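You operate a simulated robot arm through the tools that you are given. There is no shell and no other tool.

You run a simulated robot arm. Do the job below in one go: nothing can be reset, and whatever is moved stays where it is left.

Task
Raise the music rest and latch the chord written on it.
Fine: HOLD goes on before the keys, one press each; no other note is lit; leave the other controls alone.

Only the result counts: the job must be done as asked and must still hold three seconds after the hand-in. Knocking over, shifting, dropping, spilling or breaking anything else fails it.

Robot
A 7-joint arm with a two-finger gripper, on a carriage that runs on a rail from [-0.219, 0.876] to [0.358, -1.433] (x, y) and turns from -179 to 154 degrees about z. Base frame: it is fixed where the carriage stands at the start and does not move with it; the origin is on the floor, on the carriage's upright axis, x ahead of it, y to its left, z up. Lengths are in m, angles in degrees, forces in N, time in s.
Its first joint turns from -149.0 to 149.0 degrees. Places, roughly: a-note piano key [0.7, -0.5, 0.8]; b-note piano key [0.7, -0.6, 0.8]; bright slider of the synthesizer [0.9, -0.5, 0.8]; c-note piano key [0.7, -0.4, 0.8]; d-note piano key [0.7, -0.4, 0.8]; e-note piano key [0.7, -0.5, 0.8]; f-note piano key [0.7, -0.5, 0.8]; flute tab [0.9, -0.4, 0.8]; g-note piano key [0.7, -0.5, 0.8]; hold button of the synthesizer [0.7, -0.4, 0.8]; horn tab [0.9, -0.4, 0.8]; level slider of the synthesizer [0.9, -0.5, 0.8]; music rest [1, -0.3, 0.8]; organ tab [0.8, -0.2, 0.8]; power switch of the synthesizer [0.7, -0.3, 0.8]; steel pedal plate [0.7, -0.3, 0]. Payload 2.45 kg.
The tool frame sits at the grasp point between the pads (the TCP): z along the fingers, y along the line on which they close. The tips reach 0.026 m beyond it. The gripper opens to 0.096 m. The gripper's body begins 0.069 m behind the TCP.
Orientation is told as [roll, pitch, yaw] about the base's x, y, z axes, in that order, counted from this pose: with the fingers straight down and closing along the base's y, the tool's x points along the base's -x, its y along +y and its z along -z.

Tools
- The arm moves only by the tool move_arm. Its argument "commands" is a list of rows, each an object (a shift or turn left out is 0, a gripper value left out holds the last) with "turn": the turn, a rotation vector about the tool's x, y, z in degrees, a list of three; "linear": the shift along the tool's x, y, z in m, a list of three; "grip": the gripper command, from -1 (fully open) to 1 (shut), values between in proportion. In form: [{"turn": [wx, wy, wz], "linear": [x, y, z], "grip": grip}, ...]. A call has 1 to 20 rows; each row is the pose to reach, as a shift and turn from the pose commanded when the call began, along the tool's axes at that moment. Each row takes 0.2 s and may step no farther than 0.05 m and 8.6 degrees from the row before; otherwise, or with a gripper value out of range, the whole call is refused. Where a pose cannot be reached the arm comes as near as it can. A force on the tool above 50 N (or 10 N above the force at the start of the call, whichever is more), or a blocked arm, ends the call early, and 0.2 s more pass. Each finger halts on what it meets, pressing with about 31 N; the grip force reading is that of the motor and also rises with nothing between the fingers. The clock runs only during rows and for 0.2 s after the last one: add rows that repeat a pose to give the fingers time. The reply holds the time, the measured pose of the TCP, the force on the tool along the base axes, the opening and the grip force, in the units named above and with some noise, with the torque about the TCP (base axes, N m) and any sound that the robot's microphone picked up.
- Cameras (640 x 400 px; columns grow to the right, rows downward): "scene" is now at [0.0167, 0.1219, 1.6133]; the picture's right is [-0.59, -0.81, 0.00], its down [-0.53, 0.39, -0.75] and it looks along [0.61, -0.44, -0.66] (base axes); focal length 272 px, centre (320, 200). "wrist" rides on the gripper at [0.082, 0.003, -0.098] in the tool frame; the picture's right is [-0.04, 1.00, 0.00], its down [-0.73, -0.03, -0.68] and it looks along [-0.68, -0.03, 0.73] (tool axes); focal length 256 px, centre (320, 200). There is no depth. A picture from a camera that has moved, and an enlarged one, comes with that camera's place and axes in the base frame and with its lens. The place of the scene camera against the robot may be out by one fixed shift of up to 0.018 m in any direction.
- snapshot(camera): a new picture of that camera. No time passes.
- raise_lower(by): slides the trunk up (or, below 0, down) by that many m; the arm and the scene camera ride with it, the base frame stays. It gives what a move gives, with no picture.
- base_move(legs): drives the robot by 1 to 6 legs, each [ahead, left, turn to the left] in m, m and degrees, along the robot's own axes; the way and the turn of a leg run together, so that a leg with both is an arc; at most 1.5 m and 180 degrees a leg. The arm and the cameras ride along, it lands a little off, and it stops where it bumps. It keeps to its track: a leg is cut to what the track allows. It gives what a move gives.
- turn_head(pan, tilt): turns the head with the scene camera to pan (to the left, within 155 degrees either way) and tilt (down, from -29 to 69), counted from straight ahead of the robot. It gives what a move gives.
- enlarge(camera, box): a new picture of the part [left, top, right, bottom] of that camera's present view, enlarged. No time passes.
- close_job(): hands the job in; it is judged then, once.

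Nothing tells you exact positions but the pictures and the camera data. Unless the task says otherwise, let go and move clear before handing in.

The tools are called after ">>>" by a JSON object that holds its "name" and its "arguments". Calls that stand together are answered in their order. move_arm: Moves the arm, as the interface text tells. Its arguments: {"type":"object","properties":{"commands":{"type":"array","items":{"type":"object","properties":{"turn":{"type":"array","items":{"type":"number"}},"linear":{"type":"array","items":{"type":"number"}},"grip":{"type":"number"}}}}},"required":["commands"]} The other tools are called the same way: raise_lower (by) slides the trunk up or down; base_move (legs) drives the base; turn_head (pan, tilt) turns the head that bears the scene camera; snapshot (camera) takes a picture; enlarge (camera, box) takes an enlarged picture of a part of a camera's view; close_job () hands the job in.

At the start:

```text
t: 0.0
position: [0.6227, -0.1973, 1.0836]
orientation: [-0.1, 0.0, 0.0]
force: [0.5, 1.0, 0.0]
moment: [0.0, -0.01, 0.01]
finger_gap: 0.0959
finger_force: 0.0
trunk travel left (down, up): [-0.6, 0.11]
robot x, y, heading: [0.0019, -0.0009, -0.2]
head pan, tilt: [-36.1, 41.2]
```

scene: 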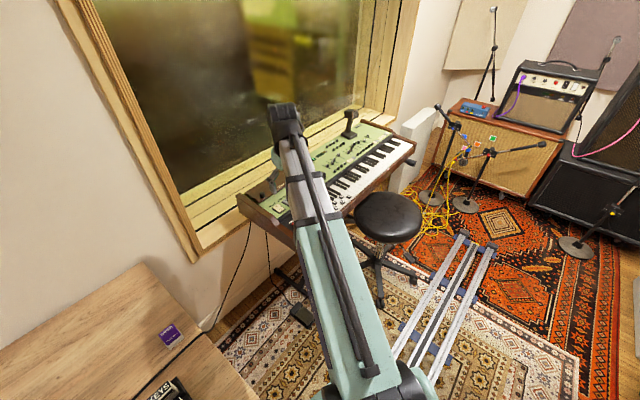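
wrist: 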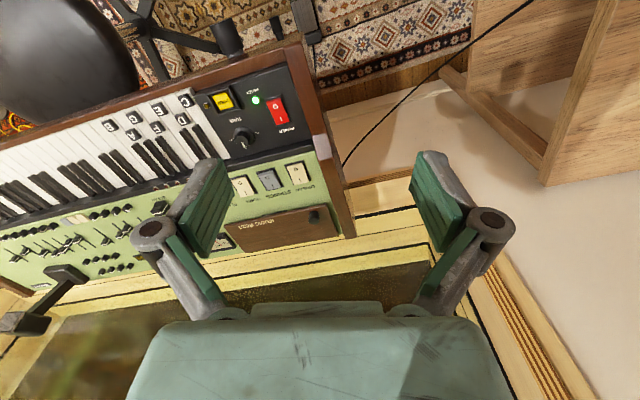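

The synthesizer stands ahead and to the right of the robot, with the panel (HOLD, POWER, tabs, hinged music rest) at its left end. I'll look closer at both views before moving.

>>> {"name": "enlarge", "arguments": {"camera": "wrist", "box": [80, 60, 360, 235]}}

>>> {"name": "enlarge", "arguments": {"camera": "wrist", "box": [0, 150, 360, 375]}}

>>> {"name": "enlarge", "arguments": {"camera": "scene", "box": [230, 90, 430, 240]}}

```text
2.29 times, centred on (220, 148) of wrist
camera zoom: at [0.5415, -0.1938, 1.1823], right [0.04, 1.0, 0.0], down [0.73, -0.03, 0.68], along [0.68, -0.03, -0.73], focal length 585 px, centre (549, 320)
```

zoom: 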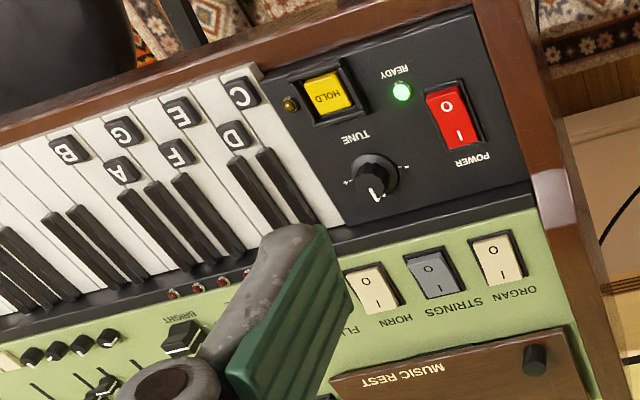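

```text
1.78 times, centred on (180, 262) of wrist
camera zoom: at [0.5415, -0.1938, 1.1823], right [0.04, 1.0, 0.0], down [0.73, -0.03, 0.68], along [0.68, -0.03, -0.73], focal length 455 px, centre (569, 89)
```

zoom: 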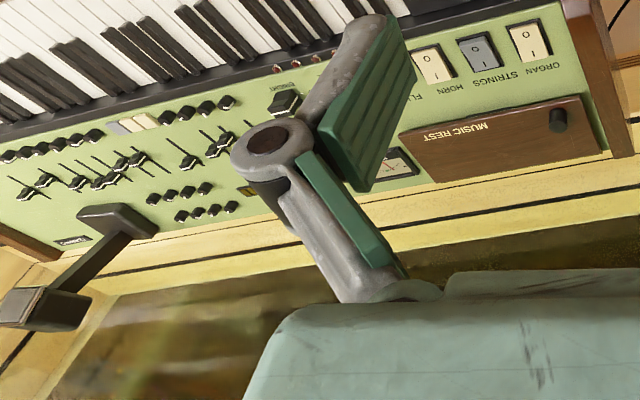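

```text
2.67 times, centred on (330, 165) of scene
camera zoom: at [0.0167, 0.1219, 1.6133], right [-0.59, -0.81, 0.0], down [-0.53, 0.39, -0.75], along [0.61, -0.44, -0.66], focal length 724 px, centre (293, 293)
```

zoom: 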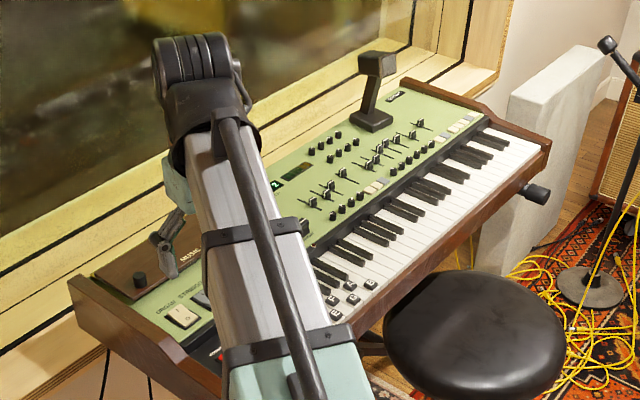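

The rest is a wooden flap with a dark knob at its left end, near x 0.93, y -0.25. I'll shift the open gripper a bit to the right and back so the flap shows clearly between the fingers.

>>> {"name": "move_arm", "arguments": {"commands": [{"linear": [0, -0.04, 0]}, {"linear": [0, -0.08, 0]}, {"linear": [0, -0.08, 0]}]}}

>>> {"name": "snapshot", "arguments": {"camera": "wrist"}}

>>> {"name": "enlarge", "arguments": {"camera": "wrist", "box": [200, 120, 440, 270]}}

```text
t: 0.8
position: [0.6216, -0.2742, 1.0813]
orientation: [0.0, 0.0, 0.1]
force: [-0.3, 0.0, 0.0]
moment: [0.01, 0.0, 0.0]
finger_gap: 0.096
finger_force: 0.1
trunk travel left (down, up): [-0.6, 0.11]
robot x, y, heading: [0.0045, 0.0009, 0.2]
head pan, tilt: [-36.1, 41.2]
```

```text
taken
camera wrist: at [0.5404, -0.2717, 1.1807], right [0.04, 1.0, 0.0], down [0.73, -0.03, 0.68], along [0.68, -0.03, -0.73], focal length 256 px, centre (320, 200)
```

wrist: 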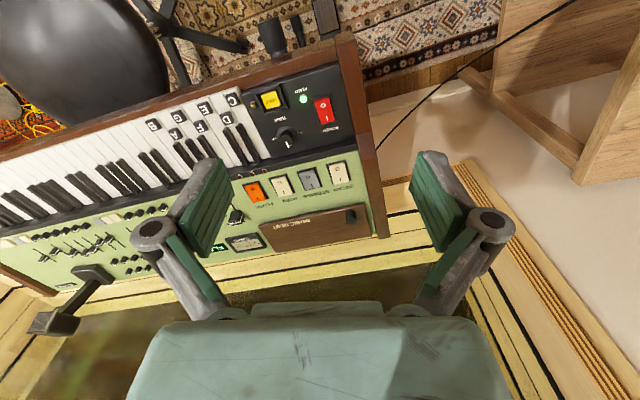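

```text
2.67 times, centred on (320, 195) of wrist
camera zoom: at [0.5404, -0.2717, 1.1807], right [0.04, 1.0, 0.0], down [0.73, -0.03, 0.68], along [0.68, -0.03, -0.73], focal length 683 px, centre (320, 213)
```

zoom: 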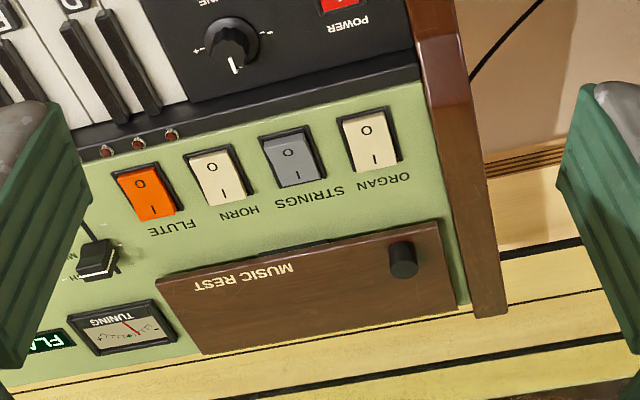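

The rest's edges run parallel to the rail, so the synthesizer is turned about +14° from the base axes. The flap appears to hinge at its back edge, with the knob near the front left corner. I'll slide along the rail and turn 14° so the tool squares up with the instrument and everything comes within easy reach.

>>> {"name": "base_move", "arguments": {"legs": [[0.073, -0.3, 0], [0, 0, 13.8]]}}

>>> {"name": "snapshot", "arguments": {"camera": "wrist"}}

>>> {"name": "snapshot", "arguments": {"camera": "scene"}}

```text
t: 3.7
position: [0.7441, -0.4119, 1.0818]
orientation: [0.0, 0.0, 14.2]
force: [0.0, -0.6, -0.7]
moment: [0.02, 0.04, -0.02]
finger_gap: 0.096
finger_force: 0.0
trunk travel left (down, up): [-0.6, 0.11]
robot x, y, heading: [0.0719, -0.2975, 13.8]
head pan, tilt: [-36.1, 41.2]
```

```text
taken
camera wrist: at [0.6648, -0.4291, 1.1807], right [-0.2, 0.98, 0.0], down [0.72, 0.15, 0.68], along [0.66, 0.14, -0.73], focal length 256 px, centre (320, 200)
```

wrist: 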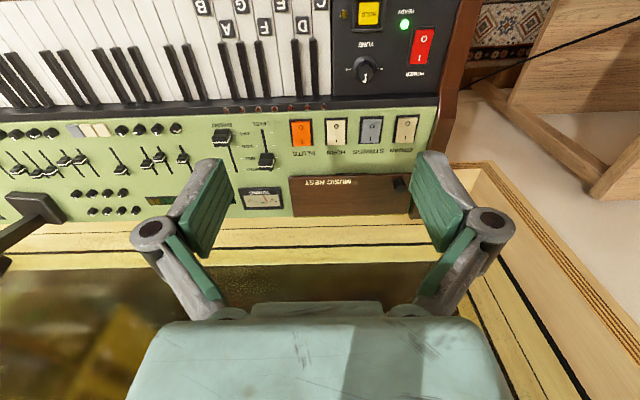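

```text
taken
camera scene: at [0.0611, -0.1741, 1.6133], right [-0.37, -0.93, 0.0], down [-0.61, 0.25, -0.75], along [0.7, -0.28, -0.66], focal length 272 px, centre (320, 200)
```

scene: 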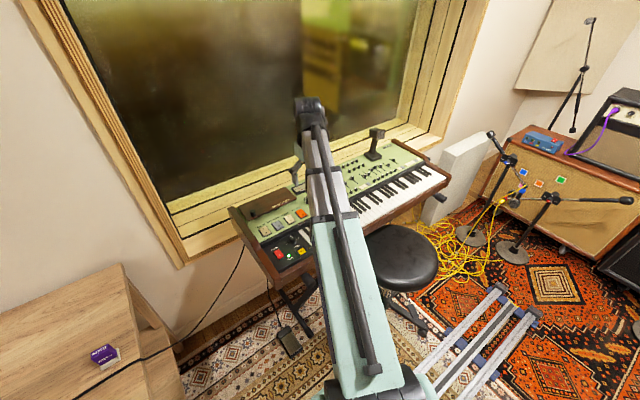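

Now the tool is square with the instrument. I'll take close-ups of the rest and keys from both cameras.

>>> {"name": "enlarge", "arguments": {"camera": "scene", "box": [220, 160, 340, 280]}}

>>> {"name": "enlarge", "arguments": {"camera": "wrist", "box": [230, 90, 470, 240]}}

>>> {"name": "enlarge", "arguments": {"camera": "wrist", "box": [170, 0, 450, 120]}}

```text
3.33 times, centred on (280, 220) of scene
camera zoom: at [0.0611, -0.1741, 1.6133], right [-0.37, -0.93, 0.0], down [-0.61, 0.25, -0.75], along [0.7, -0.28, -0.66], focal length 906 px, centre (453, 133)
```

zoom: 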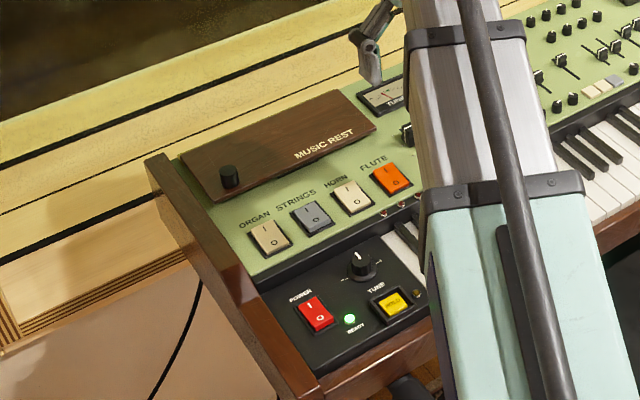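

```text
2.67 times, centred on (350, 165) of wrist
camera zoom: at [0.6648, -0.4291, 1.1807], right [-0.2, 0.98, 0.0], down [0.72, 0.15, 0.68], along [0.66, 0.14, -0.73], focal length 683 px, centre (240, 293)
```

zoom: 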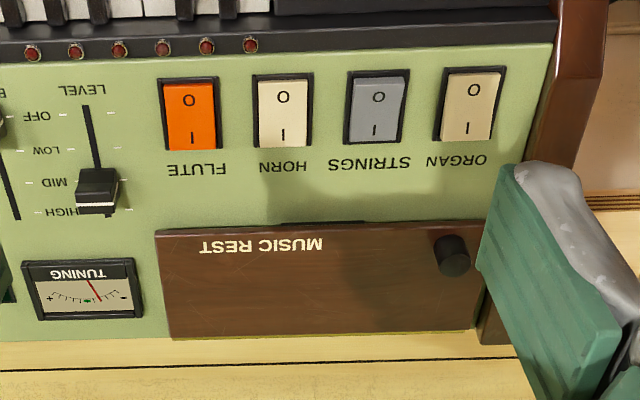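

```text
2.29 times, centred on (310, 60) of wrist
camera zoom: at [0.6648, -0.4291, 1.1807], right [-0.2, 0.98, 0.0], down [0.72, 0.15, 0.68], along [0.66, 0.14, -0.73], focal length 585 px, centre (343, 520)
```

zoom: 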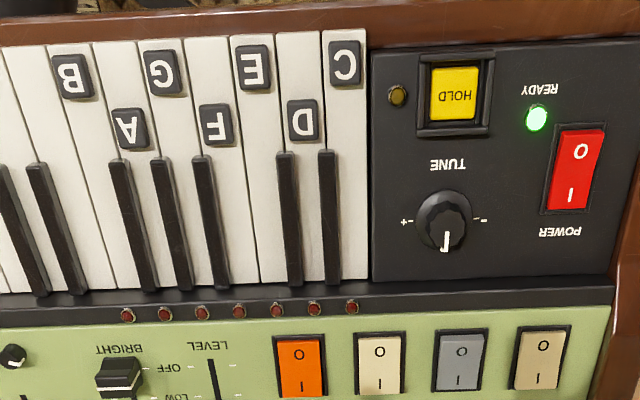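

I place the knob top near (0.93, -0.223, 0.823), HOLD near (0.70, -0.357, 0.766) and the C key front near (0.70, -0.42). I'll move the open gripper above the knob, staying high, to refine its position.

>>> {"name": "move_arm", "arguments": {"commands": [{"linear": [-0.04, 0.024, 0]}, {"linear": [-0.08, 0.048, 0]}, {"linear": [-0.12, 0.072, 0.01]}, {"linear": [-0.16, 0.096, 0.03]}, {"linear": [-0.195, 0.12, 0.05]}, {"linear": [-0.215, 0.138, 0.08]}, {"linear": [-0.215, 0.138, 0.11]}, {"linear": [-0.215, 0.138, 0.11]}]}}

>>> {"name": "snapshot", "arguments": {"camera": "wrist"}}

>>> {"name": "snapshot", "arguments": {"camera": "scene"}}

```text
refused: row 4 steps farther than a row can; nothing moved
```

```text
taken
camera wrist: at [0.6648, -0.4291, 1.1807], right [-0.2, 0.98, 0.0], down [0.72, 0.15, 0.68], along [0.66, 0.14, -0.73], focal length 256 px, centre (320, 200)
```

wrist: 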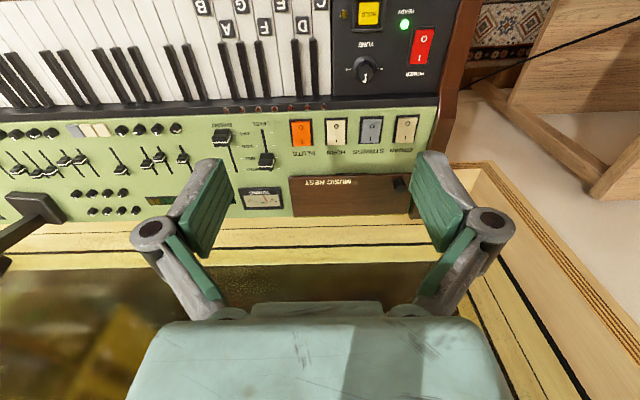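

```text
taken
camera scene: at [0.0611, -0.1741, 1.6133], right [-0.37, -0.93, 0.0], down [-0.61, 0.25, -0.75], along [0.7, -0.28, -0.66], focal length 272 px, centre (320, 200)
```

scene: 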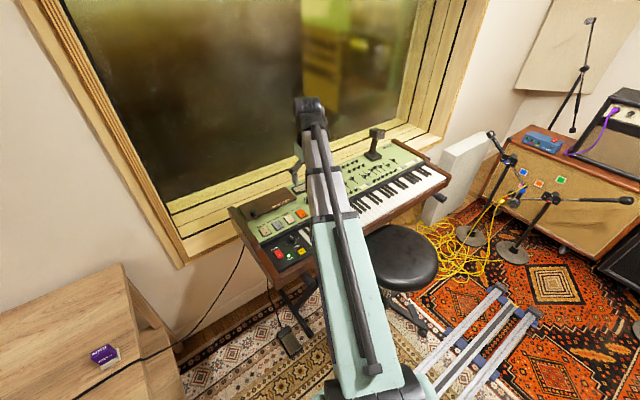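

The command was refused because one step was too long; nothing moved. I'll repeat the same approach with shorter steps.

>>> {"name": "move_arm", "arguments": {"commands": [{"linear": [-0.036, 0.022, 0]}, {"linear": [-0.072, 0.044, 0]}, {"linear": [-0.108, 0.066, 0.01]}, {"linear": [-0.144, 0.088, 0.02]}, {"linear": [-0.18, 0.11, 0.03]}, {"linear": [-0.21, 0.13, 0.05]}, {"linear": [-0.215, 0.138, 0.08]}, {"linear": [-0.215, 0.138, 0.11]}, {"linear": [-0.215, 0.138, 0.11]}]}}

>>> {"name": "snapshot", "arguments": {"camera": "wrist"}}

>>> {"name": "snapshot", "arguments": {"camera": "scene"}}

```text
t: 5.7
position: [0.9198, -0.2257, 0.9727]
orientation: [0.0, 0.0, 14.1]
force: [1.1, -0.5, -1.2]
moment: [-0.03, 0.02, -0.03]
finger_gap: 0.096
finger_force: 0.1
trunk travel left (down, up): [-0.6, 0.11]
robot x, y, heading: [0.0707, -0.2978, 14.0]
head pan, tilt: [-36.1, 41.2]
```

```text
taken
camera wrist: at [0.8402, -0.2425, 1.0715], right [-0.2, 0.98, 0.0], down [0.72, 0.15, 0.68], along [0.66, 0.14, -0.73], focal length 256 px, centre (320, 200)
```

wrist: 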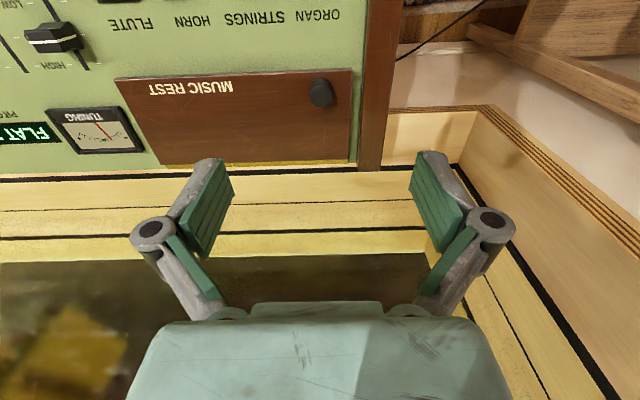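

```text
taken
camera scene: at [0.0613, -0.1741, 1.6133], right [-0.37, -0.93, 0.0], down [-0.61, 0.25, -0.75], along [0.7, -0.28, -0.66], focal length 272 px, centre (320, 200)
```

scene: 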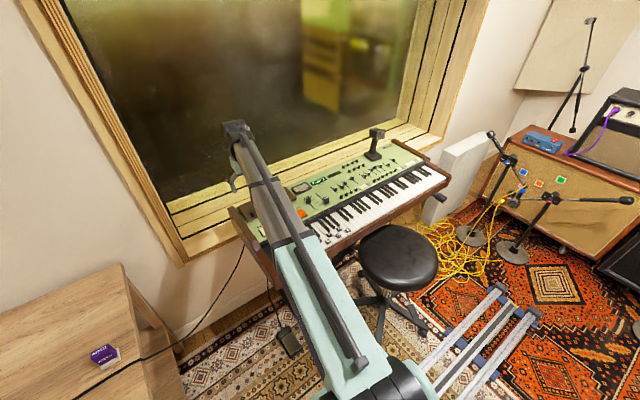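

>>> {"name": "enlarge", "arguments": {"camera": "wrist", "box": [100, 50, 400, 200]}}

```text
2.13 times, centred on (250, 125) of wrist
camera zoom: at [0.8402, -0.2425, 1.0715], right [-0.2, 0.98, 0.0], down [0.72, 0.15, 0.68], along [0.66, 0.14, -0.73], focal length 546 px, centre (469, 360)
```

zoom: 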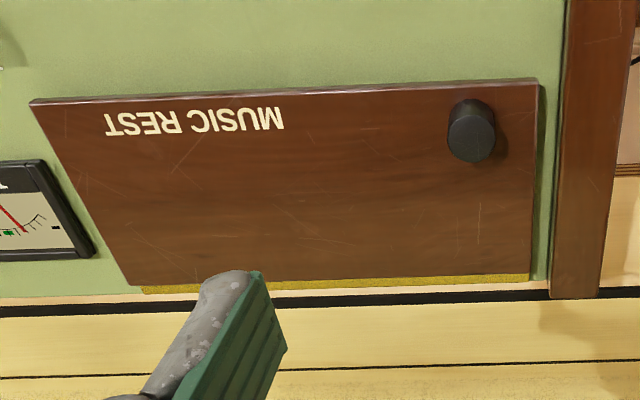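

A brass hinge strip runs along the rest's back edge (F≈0.93 along the synth's depth), with the knob about 85 mm in front of it, top at z≈0.823 and board surface at ≈0.806. I'll narrow the gripper so it clears the wooden cheek and descend around the knob.

>>> {"name": "move_arm", "arguments": {"commands": [{"linear": [-0.013, 0, 0], "grip": 0.2}, {"linear": [-0.013, 0, 0.02], "grip": 0.2}, {"linear": [-0.013, 0, 0.05], "grip": 0.2}, {"linear": [-0.013, 0, 0.08], "grip": 0.2}, {"linear": [-0.013, 0, 0.1], "grip": 0.2}, {"linear": [-0.013, 0, 0.1], "grip": 0.2}]}}

>>> {"name": "snapshot", "arguments": {"camera": "wrist"}}

>>> {"name": "enlarge", "arguments": {"camera": "wrist", "box": [240, 60, 400, 220]}}

```text
t: 7.1
position: [0.9331, -0.2227, 0.8713]
orientation: [0.0, 0.0, 14.1]
force: [-0.7, -0.4, -0.5]
moment: [-0.01, -0.01, 0.0]
finger_gap: 0.0382
finger_force: 0.0
trunk travel left (down, up): [-0.6, 0.11]
robot x, y, heading: [0.0793, -0.2954, 14.0]
head pan, tilt: [-36.1, 41.2]
```

```text
taken
camera wrist: at [0.8534, -0.2395, 0.9692], right [-0.2, 0.98, 0.0], down [0.72, 0.15, 0.68], along [0.66, 0.14, -0.73], focal length 256 px, centre (320, 200)
```

wrist: 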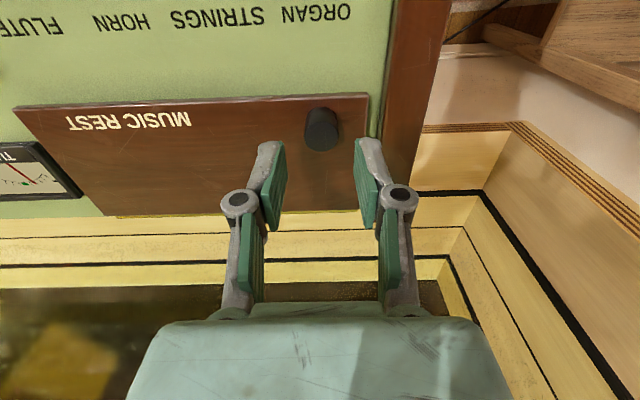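

```text
2.50 times, centred on (320, 140) of wrist
camera zoom: at [0.8534, -0.2395, 0.9692], right [-0.2, 0.98, 0.0], down [0.72, 0.15, 0.68], along [0.66, 0.14, -0.73], focal length 640 px, centre (320, 350)
```

zoom: 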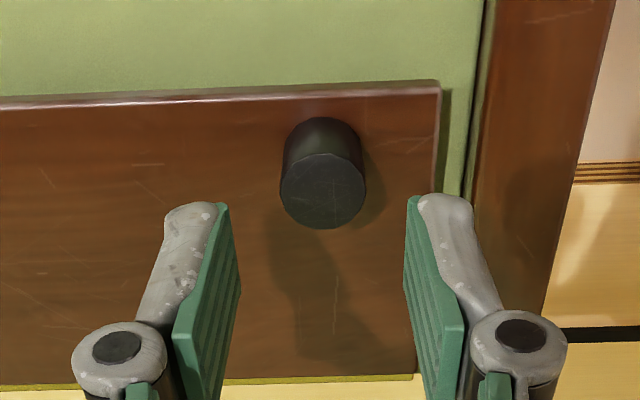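

The knob is centred between the pads, as predicted. I'll lower another 35 mm and close on it.

>>> {"name": "move_arm", "arguments": {"commands": [{"linear": [0, 0, 0.02], "grip": 0.2}, {"linear": [0, 0, 0.035], "grip": 0.2}, {"linear": [0, 0, 0.035], "grip": 0.6}, {"linear": [0, 0, 0.035], "grip": 1.0}, {"linear": [0, 0, 0.035], "grip": 1.0}, {"linear": [0, 0, 0.035], "grip": 1.0}]}}

>>> {"name": "snapshot", "arguments": {"camera": "wrist"}}

```text
t: 8.5
position: [0.9305, -0.2228, 0.8369]
orientation: [0.0, 0.1, 14.1]
force: [0.0, -1.1, -4.0]
moment: [-0.1, 0.24, 0.01]
finger_gap: 0.0213
finger_force: 44.7
trunk travel left (down, up): [-0.6, 0.11]
robot x, y, heading: [0.0709, -0.3001, 14.0]
head pan, tilt: [-36.1, 41.2]
```

```text
taken
camera wrist: at [0.851, -0.2393, 0.9345], right [-0.2, 0.98, 0.0], down [0.72, 0.15, 0.68], along [0.66, 0.14, -0.73], focal length 256 px, centre (320, 200)
```

wrist: 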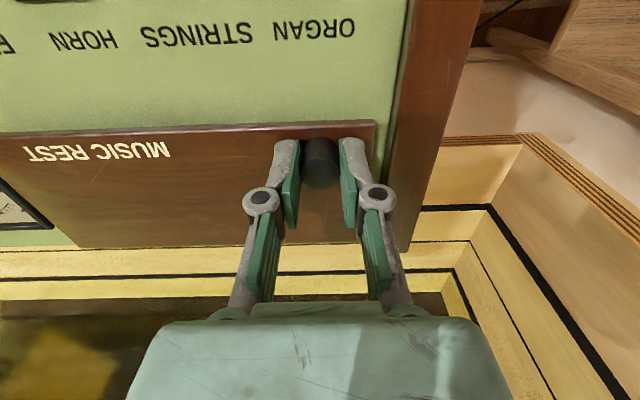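

The knob is held (gap 21 mm). Because it has to pivot between the pads as the flap swings up, I'll re-grip slightly higher on it so the fingertips stay clear of the board.

>>> {"name": "move_arm", "arguments": {"commands": [{"linear": [0, 0, 0], "grip": 0.3}, {"linear": [0, 0, 0], "grip": 0.3}, {"linear": [-0.001, 0, -0.005], "grip": 0.3}, {"linear": [-0.001, 0, -0.005], "grip": 1.0}, {"linear": [-0.001, 0, -0.005], "grip": 1.0}, {"linear": [-0.001, 0, -0.005], "grip": 1.0}]}}

>>> {"name": "snapshot", "arguments": {"camera": "wrist"}}

```text
t: 9.9
position: [0.9327, -0.222, 0.8423]
orientation: [0.0, 0.0, 14.1]
force: [0.9, -1.1, 0.7]
moment: [0.01, -0.3, -0.01]
finger_gap: 0.0212
finger_force: 44.8
trunk travel left (down, up): [-0.6, 0.11]
robot x, y, heading: [0.0762, -0.2957, 13.9]
head pan, tilt: [-36.1, 41.2]
```

```text
taken
camera wrist: at [0.8529, -0.2388, 0.9399], right [-0.2, 0.98, 0.0], down [0.72, 0.15, 0.68], along [0.67, 0.14, -0.73], focal length 256 px, centre (320, 200)
```

wrist: 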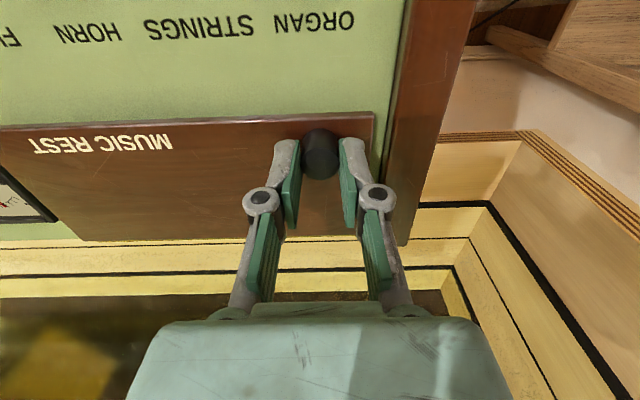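

The knob is regripped near its top. I'll start lifting along the hinge arc, about 20° first, and check forces and the picture.

>>> {"name": "move_arm", "arguments": {"commands": [{"linear": [-0.002, 0, -0.0077], "grip": 1.0}, {"linear": [-0.0046, 0, -0.0152], "grip": 1.0}, {"linear": [-0.0079, 0, -0.0224], "grip": 1.0}, {"linear": [-0.0118, 0, -0.0293], "grip": 1.0}, {"linear": [-0.0118, 0, -0.0293], "grip": 1.0}]}}

>>> {"name": "snapshot", "arguments": {"camera": "wrist"}}

```text
t: 11.1
position: [0.9446, -0.219, 0.8708]
orientation: [0.0, 0.1, 14.2]
force: [-6.5, -4.8, -13.3]
moment: [-0.41, 1.35, -0.01]
finger_gap: 0.0212
finger_force: 45.2
trunk travel left (down, up): [-0.6, 0.11]
robot x, y, heading: [0.0754, -0.2963, 14.1]
head pan, tilt: [-36.1, 41.2]
```

```text
taken
camera wrist: at [0.8648, -0.2358, 0.9695], right [-0.2, 0.98, 0.0], down [0.72, 0.15, 0.68], along [0.66, 0.14, -0.74], focal length 256 px, centre (320, 200)
```

wrist: 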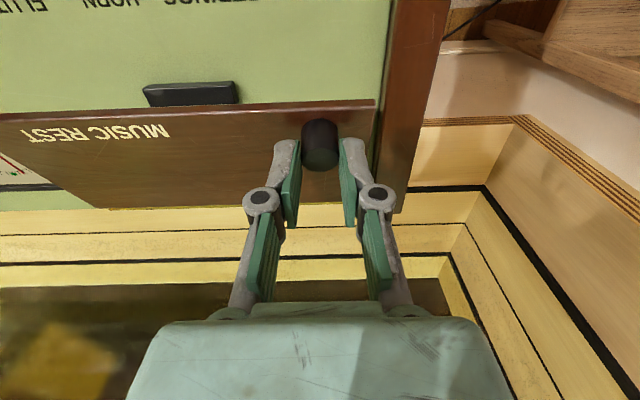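

The flap is rising, with about 13 N of downward pull on the tool, which looks like its weight and hinge friction. Continuing to about 40°.

>>> {"name": "move_arm", "arguments": {"commands": [{"linear": [-0.0045, 0, -0.0066], "grip": 1.0}, {"linear": [-0.0096, 0, -0.0127], "grip": 1.0}, {"linear": [-0.0151, 0, -0.0184], "grip": 1.0}, {"linear": [-0.0212, 0, -0.0235], "grip": 1.0}, {"linear": [-0.0212, 0, -0.0235], "grip": 1.0}]}}

>>> {"name": "snapshot", "arguments": {"camera": "wrist"}}

```text
t: 12.3
position: [0.9664, -0.2142, 0.8955]
orientation: [-0.1, 0.0, 14.1]
force: [-8.3, -3.6, -11.7]
moment: [-0.39, 1.31, -0.03]
finger_gap: 0.021
finger_force: 44.5
trunk travel left (down, up): [-0.6, 0.11]
robot x, y, heading: [0.073, -0.2977, 14.2]
head pan, tilt: [-36.1, 41.2]
```

```text
taken
camera wrist: at [0.8855, -0.2307, 0.993], right [-0.2, 0.98, 0.0], down [0.72, 0.15, 0.68], along [0.66, 0.14, -0.73], focal length 256 px, centre (320, 200)
```

wrist: 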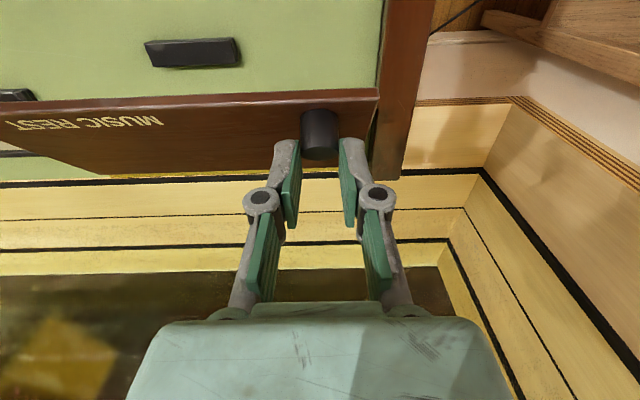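

Still following the arc well with steady resistance. Continuing to about 60°.

>>> {"name": "move_arm", "arguments": {"commands": [{"linear": [-0.0064, 0, -0.0046], "grip": 1.0}, {"linear": [-0.0133, 0, -0.0086], "grip": 1.0}, {"linear": [-0.0204, 0, -0.0121], "grip": 1.0}, {"linear": [-0.0279, 0, -0.0149], "grip": 1.0}, {"linear": [-0.0279, 0, -0.0149], "grip": 1.0}]}}

>>> {"name": "snapshot", "arguments": {"camera": "wrist"}}

>>> {"name": "snapshot", "arguments": {"camera": "scene"}}

```text
t: 13.5
position: [0.9905, -0.2083, 0.9114]
orientation: [0.1, 0.1, 14.0]
force: [-11.9, -3.2, 1.8]
moment: [-0.33, 1.35, 0.01]
finger_gap: 0.0207
finger_force: 45.1
trunk travel left (down, up): [-0.6, 0.11]
robot x, y, heading: [0.0721, -0.2969, 14.0]
head pan, tilt: [-36.1, 41.2]
```

```text
taken
camera wrist: at [0.911, -0.2243, 1.0091], right [-0.2, 0.98, 0.0], down [0.72, 0.15, 0.68], along [0.66, 0.14, -0.74], focal length 256 px, centre (320, 200)
```

wrist: 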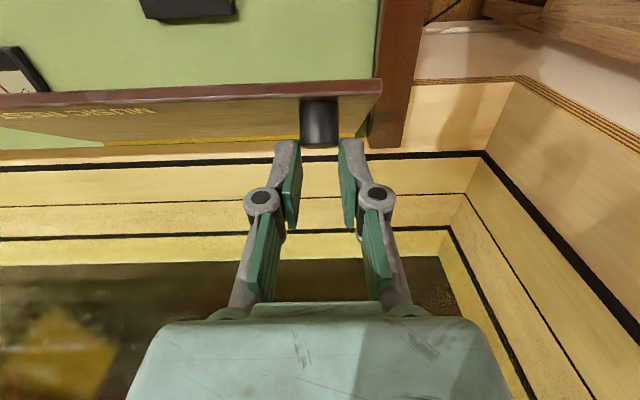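

```text
taken
camera scene: at [0.0596, -0.1744, 1.6135], right [-0.37, -0.93, 0.0], down [-0.61, 0.25, -0.75], along [0.7, -0.28, -0.66], focal length 272 px, centre (320, 200)
```

scene: 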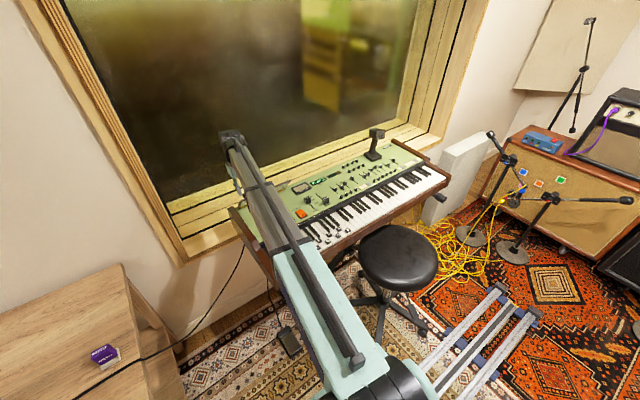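

The flap is about 60° up. Continuing to about 80°, with the tool held vertical.

>>> {"name": "move_arm", "arguments": {"commands": [{"linear": [-0.0076, 0, -0.0021], "grip": 1.0}, {"linear": [-0.0154, 0, -0.0035], "grip": 1.0}, {"linear": [-0.0233, 0, -0.0043], "grip": 1.0}, {"linear": [-0.0313, 0, -0.0043], "grip": 1.0}, {"linear": [-0.0313, 0, -0.0043], "grip": 1.0}]}}

>>> {"name": "snapshot", "arguments": {"camera": "wrist"}}

```text
t: 14.7
position: [1.0234, -0.2013, 0.9133]
orientation: [-0.1, 0.0, 14.1]
force: [-0.7, -0.5, 0.0]
moment: [-0.02, 0.0, -0.03]
finger_gap: 0.0
finger_force: 28.7
trunk travel left (down, up): [-0.6, 0.11]
robot x, y, heading: [0.0738, -0.2961, 14.1]
head pan, tilt: [-36.1, 41.2]
```

```text
taken
camera wrist: at [0.943, -0.2174, 1.0116], right [-0.2, 0.98, 0.0], down [0.72, 0.15, 0.68], along [0.67, 0.14, -0.73], focal length 256 px, centre (320, 200)
```

wrist: 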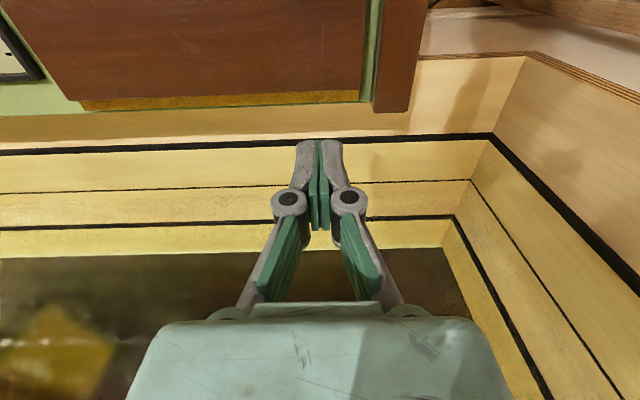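

The knob slipped from the pads near 70° and the flap seems to have dropped back flat. I'll rise, open and back off to check it.

>>> {"name": "move_arm", "arguments": {"commands": [{"linear": [0, 0, -0.03], "grip": 0.5}, {"linear": [0.02, 0, -0.06], "grip": 0.2}, {"linear": [0.05, 0, -0.08], "grip": 0.2}, {"linear": [0.09, 0, -0.08], "grip": 0.2}, {"linear": [0.13, 0, -0.08], "grip": 0.2}, {"linear": [0.16, 0, -0.08], "grip": 0.2}, {"linear": [0.16, 0, -0.08], "grip": 0.2}]}}

>>> {"name": "snapshot", "arguments": {"camera": "wrist"}}

>>> {"name": "snapshot", "arguments": {"camera": "scene"}}

```text
t: 16.3
position: [0.8637, -0.2383, 0.9937]
orientation: [-0.1, -0.1, 14.1]
force: [-0.9, -0.4, -0.7]
moment: [-0.02, 0.0, -0.01]
finger_gap: 0.0384
finger_force: 0.0
trunk travel left (down, up): [-0.6, 0.11]
robot x, y, heading: [0.0693, -0.2997, 13.9]
head pan, tilt: [-36.1, 41.2]
```

```text
taken
camera wrist: at [0.7843, -0.2544, 1.0906], right [-0.2, 0.98, 0.0], down [0.72, 0.15, 0.68], along [0.66, 0.14, -0.73], focal length 256 px, centre (320, 200)
```

wrist: 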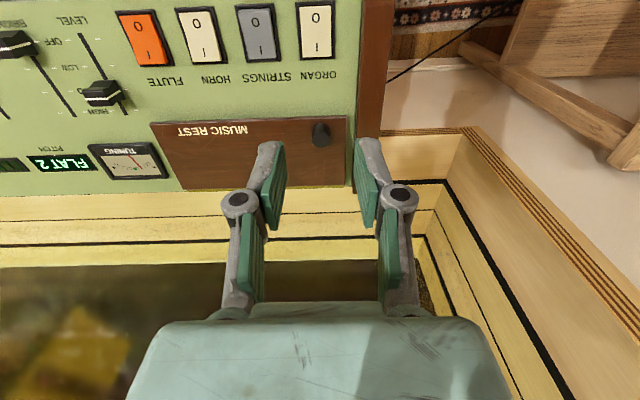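

```text
taken
camera scene: at [0.0608, -0.1742, 1.6133], right [-0.37, -0.93, 0.0], down [-0.61, 0.25, -0.75], along [0.7, -0.28, -0.66], focal length 272 px, centre (320, 200)
```

scene: 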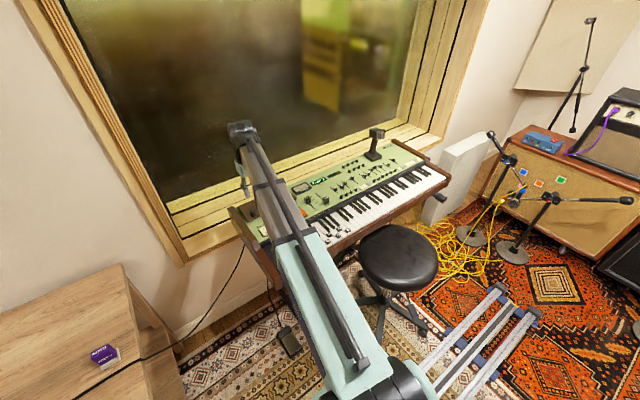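

The rest is back down flat and undamaged, and the knob slid out because my hinge estimate was about 11 mm too close. From the raised pictures, the hinge line is really at F≈0.950, z≈0.797. I'll stand directly opposite the knob for better reach, then test the far end of the arc in free air.

>>> {"name": "base_move", "arguments": {"legs": [[0, -0.137, 0]]}}

>>> {"name": "move_arm", "arguments": {"commands": [{"linear": [-0.02, 0.035, 0], "grip": 0.2}, {"linear": [-0.04, 0.07, 0], "grip": 0.2}, {"linear": [-0.06, 0.105, 0], "grip": 0.2}, {"linear": [-0.07, 0.137, 0], "grip": 0.2}, {"linear": [-0.07, 0.137, 0], "grip": 0.2}]}}

>>> {"name": "enlarge", "arguments": {"camera": "wrist", "box": [160, 60, 400, 210]}}

```text
t: 17.6
position: [0.8979, -0.3715, 0.9915]
orientation: [0.1, -0.1, 14.0]
force: [-0.4, 0.5, -0.5]
moment: [-0.02, -0.01, 0.0]
finger_gap: 0.0384
finger_force: 0.1
trunk travel left (down, up): [-0.6, 0.11]
robot x, y, heading: [0.1098, -0.433, 14.2]
head pan, tilt: [-36.1, 41.2]
```

```text
t: 18.9
position: [0.9329, -0.2173, 0.9931]
orientation: [0.0, 0.1, 14.0]
force: [1.3, 0.4, 0.5]
moment: [0.0, 0.01, -0.05]
finger_gap: 0.0381
finger_force: 0.1
trunk travel left (down, up): [-0.6, 0.11]
robot x, y, heading: [0.1071, -0.4296, 14.2]
head pan, tilt: [-36.1, 41.2]
```

```text
2.67 times, centred on (280, 135) of wrist
camera zoom: at [0.8543, -0.2344, 1.0914], right [-0.2, 0.98, 0.0], down [0.72, 0.15, 0.68], along [0.66, 0.14, -0.73], focal length 683 px, centre (427, 373)
```

zoom: 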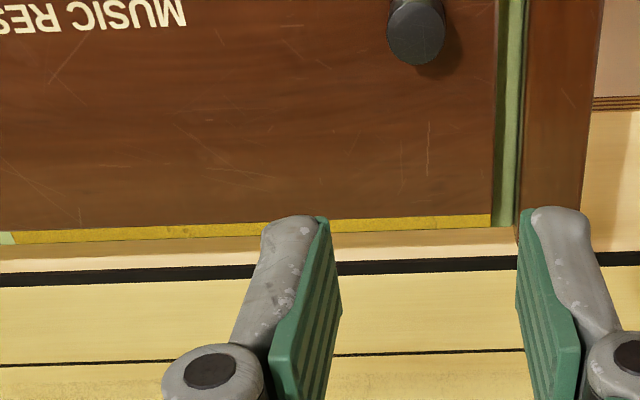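

The knob is at the same place and the hinge line refines to about F≈0.947, z≈0.80. Now a quick reach test in free air towards where the knob must end up.

>>> {"name": "move_arm", "arguments": {"commands": [{"linear": [-0.04, 0, 0.02], "grip": 0.2}, {"linear": [-0.08, 0, 0.04], "grip": 0.2}, {"linear": [-0.11, 0, 0.06], "grip": 0.2}, {"linear": [-0.135, 0, 0.08], "grip": 0.2}, {"linear": [-0.15, 0, 0.08], "grip": 0.2}, {"linear": [-0.15, 0, 0.08], "grip": 0.2}]}}

>>> {"name": "snapshot", "arguments": {"camera": "wrist"}}

```text
t: 20.2
position: [1.0789, -0.1852, 0.9124]
orientation: [0.0, 0.0, 13.9]
force: [-0.6, 0.4, -0.2]
moment: [0.04, 0.01, 0.01]
finger_gap: 0.0381
finger_force: 0.0
trunk travel left (down, up): [-0.6, 0.11]
robot x, y, heading: [0.1147, -0.4302, 13.9]
head pan, tilt: [-36.1, 41.2]
```

```text
taken
camera wrist: at [0.9986, -0.2021, 1.011], right [-0.2, 0.98, 0.0], down [0.72, 0.15, 0.68], along [0.66, 0.14, -0.73], focal length 256 px, centre (320, 200)
```

wrist: 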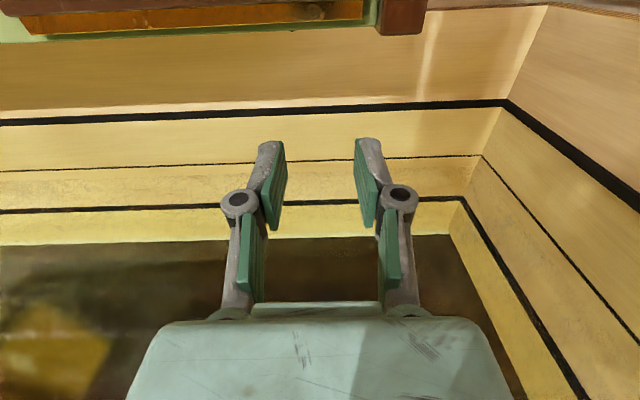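

The arm reaches F≈1.0 with the tool vertical, enough to bring the knob past upright. From here the hinge is seen nearly from above, so I'll enlarge it.

>>> {"name": "enlarge", "arguments": {"camera": "wrist", "box": [220, 0, 420, 125]}}

```text
3.20 times, centred on (320, 62) of wrist
camera zoom: at [0.9986, -0.2021, 1.011], right [-0.2, 0.98, 0.0], down [0.72, 0.15, 0.68], along [0.66, 0.14, -0.73], focal length 819 px, centre (320, 640)
```

zoom: 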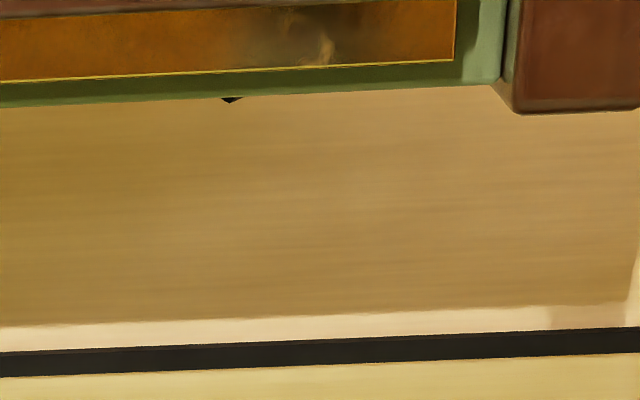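

The knob crept out mainly because the pads pivoted on it while carrying the load. This time I'll start with the gripper tilted 30° and rotate it together with the flap so the grip hardly slips. First I'll move to a tilted pre-grasp pose above the knob.

>>> {"name": "move_arm", "arguments": {"commands": [{"linear": [0.04, 0, -0.02], "turn": [0, -5, 0], "grip": 0.2}, {"linear": [0.08, 0, -0.03], "turn": [0, -10, 0], "grip": 0.2}, {"linear": [0.12, 0, -0.03], "turn": [0, -15, 0], "grip": 0.2}, {"linear": [0.15, 0, -0.02], "turn": [0, -20, 0], "grip": 0.2}, {"linear": [0.175, 0, 0], "turn": [0, -25, 0], "grip": 0.2}, {"linear": [0.189, 0, 0.0238], "turn": [0, -30, 0], "grip": 0.2}, {"linear": [0.189, 0, 0.0238], "turn": [0, -30, 0], "grip": 0.2}]}}

>>> {"name": "snapshot", "arguments": {"camera": "wrist"}}

>>> {"name": "enlarge", "arguments": {"camera": "wrist", "box": [240, 80, 400, 200]}}

>>> {"name": "snapshot", "arguments": {"camera": "scene"}}

```text
t: 21.9
position: [0.894, -0.2308, 0.8864]
orientation: [0.0, -30.1, 14.1]
force: [0.0, 0.4, 0.1]
moment: [-0.04, 0.0, 0.0]
finger_gap: 0.0386
finger_force: 0.1
trunk travel left (down, up): [-0.6, 0.11]
robot x, y, heading: [0.1075, -0.4328, 13.7]
head pan, tilt: [-36.1, 41.2]
```

```text
taken
camera wrist: at [0.7777, -0.2577, 0.93], right [-0.21, 0.98, 0.02], down [0.29, 0.04, 0.96], along [0.93, 0.2, -0.3], focal length 256 px, centre (320, 200)
```

wrist: 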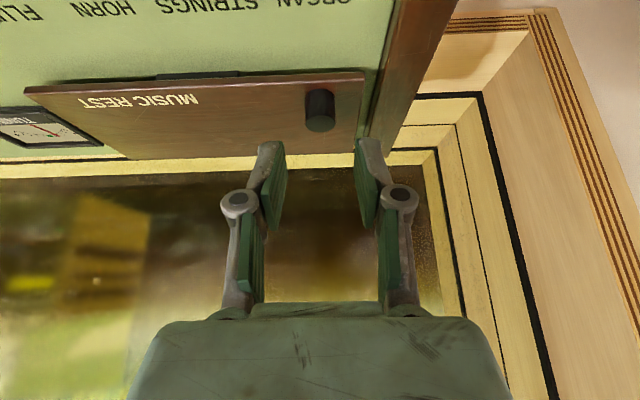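

```text
3.33 times, centred on (320, 140) of wrist
camera zoom: at [0.7777, -0.2577, 0.93], right [-0.21, 0.98, 0.02], down [0.29, 0.04, 0.96], along [0.93, 0.2, -0.3], focal length 853 px, centre (320, 400)
```

zoom: 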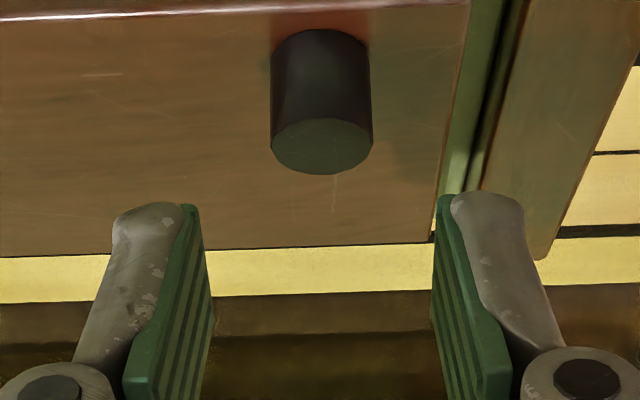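

```text
taken
camera scene: at [0.0944, -0.3067, 1.6134], right [-0.38, -0.93, 0.0], down [-0.61, 0.25, -0.75], along [0.7, -0.28, -0.66], focal length 272 px, centre (320, 200)
```

scene: 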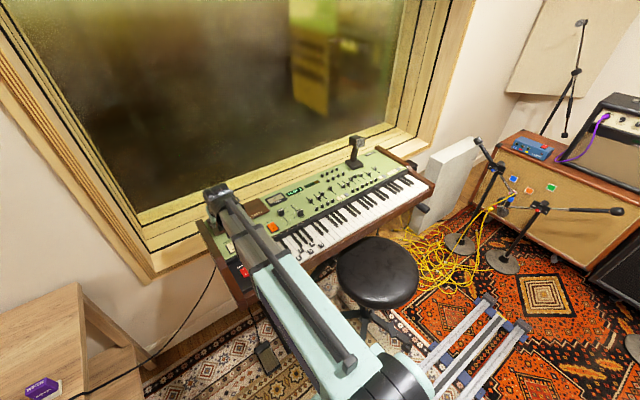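

The view confirms the knob top at z≈0.824 and the board flat at ≈0.805. I'll advance along the fingers onto the knob and close.

>>> {"name": "move_arm", "arguments": {"commands": [{"linear": [-0.0024, 0, 0.03], "grip": 0.2}, {"linear": [-0.0024, 0, 0.05], "grip": 0.2}, {"linear": [-0.0024, 0, 0.0585], "grip": 0.2}, {"linear": [-0.0024, 0, 0.0585], "grip": 0.2}]}}

>>> {"name": "snapshot", "arguments": {"camera": "wrist"}}

>>> {"name": "enlarge", "arguments": {"camera": "wrist", "box": [240, 100, 400, 220]}}

```text
t: 22.9
position: [0.9254, -0.2239, 0.8395]
orientation: [-0.1, -30.0, 14.0]
force: [-0.3, -0.2, 0.0]
moment: [0.01, 0.01, -0.02]
finger_gap: 0.0383
finger_force: 0.0
trunk travel left (down, up): [-0.6, 0.11]
robot x, y, heading: [0.1064, -0.4321, 14.1]
head pan, tilt: [-36.1, 41.2]
```

```text
taken
camera wrist: at [0.8077, -0.2495, 0.8834], right [-0.21, 0.98, 0.02], down [0.29, 0.04, 0.95], along [0.93, 0.2, -0.3], focal length 256 px, centre (320, 200)
```

wrist: 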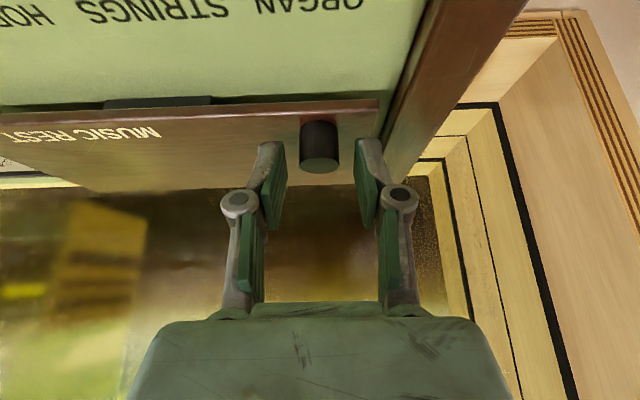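

```text
3.33 times, centred on (320, 160) of wrist
camera zoom: at [0.8077, -0.2495, 0.8834], right [-0.21, 0.98, 0.02], down [0.29, 0.04, 0.95], along [0.93, 0.2, -0.3], focal length 853 px, centre (320, 333)
```

zoom: 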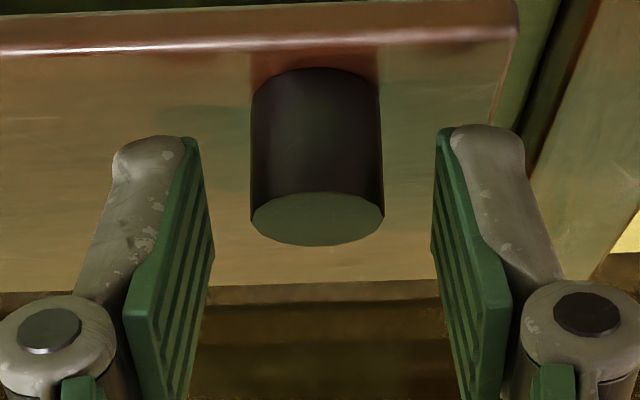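

The pads straddle the knob over most of its height with clearance above the board. Closing now.

>>> {"name": "move_arm", "arguments": {"commands": [{"linear": [0, 0, 0.001], "grip": 0.6}, {"linear": [0, 0, 0.001], "grip": 1.0}, {"linear": [0, 0, 0.001], "grip": 1.0}, {"linear": [0, 0, 0.001], "grip": 1.0}]}}

>>> {"name": "snapshot", "arguments": {"camera": "wrist"}}

```text
t: 23.9
position: [0.9254, -0.2231, 0.8387]
orientation: [0.1, -30.1, 14.0]
force: [0.8, -4.2, 4.0]
moment: [-0.15, -0.09, -0.02]
finger_gap: 0.021
finger_force: 44.8
trunk travel left (down, up): [-0.6, 0.11]
robot x, y, heading: [0.1032, -0.4299, 13.6]
head pan, tilt: [-36.1, 41.2]
```

```text
taken
camera wrist: at [0.8077, -0.2498, 0.8831], right [-0.21, 0.98, 0.02], down [0.29, 0.04, 0.96], along [0.93, 0.2, -0.3], focal length 256 px, centre (320, 200)
```

wrist: 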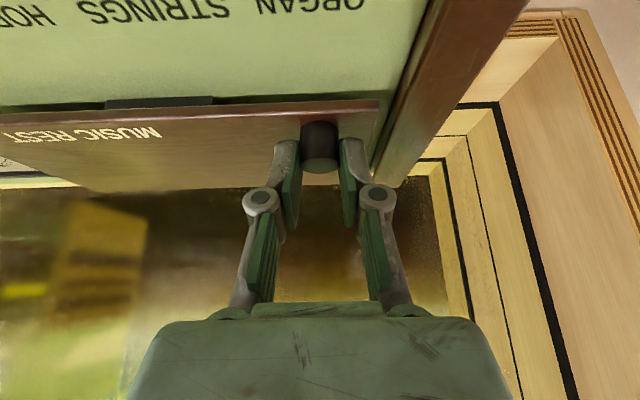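

Firm grip on the knob. I'll lift, rotating the gripper together with the flap: the first 21°.

>>> {"name": "move_arm", "arguments": {"commands": [{"linear": [-0.0107, 0, -0.0078], "turn": [0, 7, 0], "grip": 1.0}, {"linear": [-0.0224, 0, -0.0143], "turn": [0, 14, 0], "grip": 1.0}, {"linear": [-0.0347, 0, -0.0193], "turn": [0, 21, 0], "grip": 1.0}, {"linear": [-0.0347, 0, -0.0193], "turn": [0, 21, 0], "grip": 1.0}]}}

>>> {"name": "snapshot", "arguments": {"camera": "wrist"}}

>>> {"name": "enlarge", "arguments": {"camera": "wrist", "box": [240, 80, 400, 200]}}

```text
t: 24.9
position: [0.9438, -0.219, 0.8727]
orientation: [0.0, -8.8, 14.0]
force: [-11.1, -13.4, -2.3]
moment: [-0.49, 0.94, 0.04]
finger_gap: 0.0211
finger_force: 44.6
trunk travel left (down, up): [-0.6, 0.11]
robot x, y, heading: [0.1059, -0.4273, 13.9]
head pan, tilt: [-36.1, 41.2]
```

```text
taken
camera wrist: at [0.8514, -0.2388, 0.9556], right [-0.2, 0.98, 0.01], down [0.61, 0.12, 0.78], along [0.77, 0.16, -0.62], focal length 256 px, centre (320, 200)
```

wrist: 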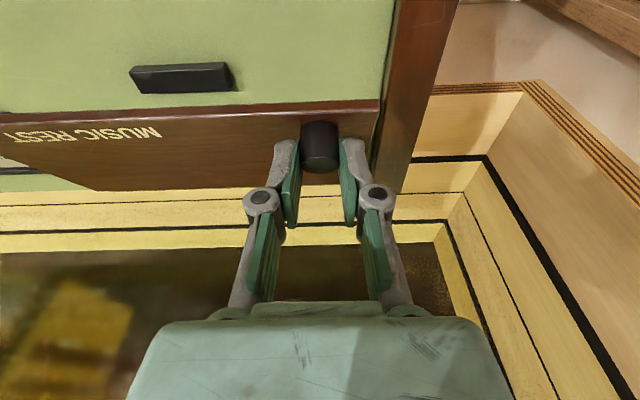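

```text
3.33 times, centred on (320, 140) of wrist
camera zoom: at [0.8514, -0.2388, 0.9556], right [-0.2, 0.98, 0.01], down [0.61, 0.12, 0.78], along [0.77, 0.16, -0.62], focal length 853 px, centre (320, 400)
```

zoom: 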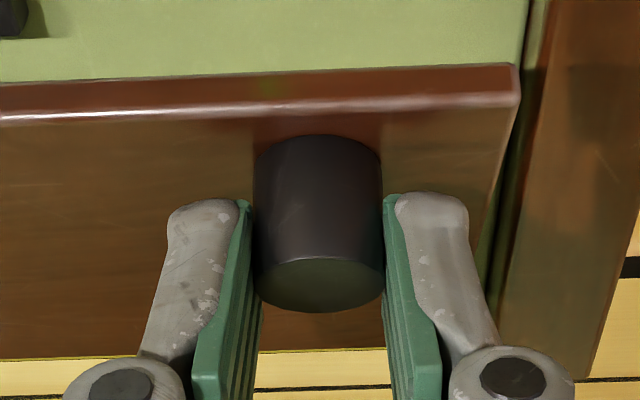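

No slip at all this time: the knob sits in the pads exactly as before. Forces suggest the hinge is a touch farther back and higher (≈0.949, 0.804), so I'll adjust the arc and continue to 42°.

>>> {"name": "move_arm", "arguments": {"commands": [{"linear": [-0.0097, -0.0005, -0.0103], "turn": [0, 7, 0], "grip": 1.0}, {"linear": [-0.0213, -0.001, -0.0175], "turn": [0, 14, 0], "grip": 1.0}, {"linear": [-0.0336, -0.001, -0.0231], "turn": [0, 21, 0], "grip": 1.0}, {"linear": [-0.0336, -0.001, -0.0231], "turn": [0, 21, 0], "grip": 1.0}]}}

>>> {"name": "snapshot", "arguments": {"camera": "wrist"}}

>>> {"name": "enlarge", "arguments": {"camera": "wrist", "box": [240, 80, 400, 200]}}

```text
t: 25.9
position: [0.9787, -0.2102, 0.8962]
orientation: [0.1, 12.0, 14.0]
force: [10.2, -3.7, -25.8]
moment: [-0.14, 0.12, 0.1]
finger_gap: 0.0211
finger_force: 44.9
trunk travel left (down, up): [-0.6, 0.11]
robot x, y, heading: [0.1067, -0.4326, 14.0]
head pan, tilt: [-36.1, 41.2]
```

```text
taken
camera wrist: at [0.9202, -0.2219, 1.0093], right [-0.2, 0.98, -0.01], down [0.84, 0.18, 0.51], along [0.5, 0.1, -0.86], focal length 256 px, centre (320, 200)
```

wrist: 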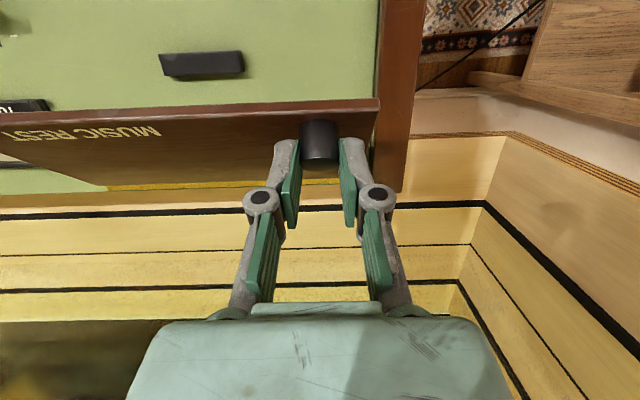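

```text
3.33 times, centred on (320, 140) of wrist
camera zoom: at [0.9202, -0.2219, 1.0093], right [-0.2, 0.98, -0.01], down [0.84, 0.18, 0.51], along [0.5, 0.1, -0.86], focal length 853 px, centre (320, 400)
```

zoom: 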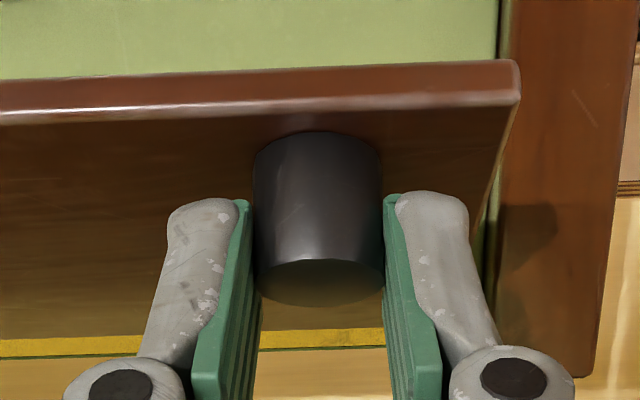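

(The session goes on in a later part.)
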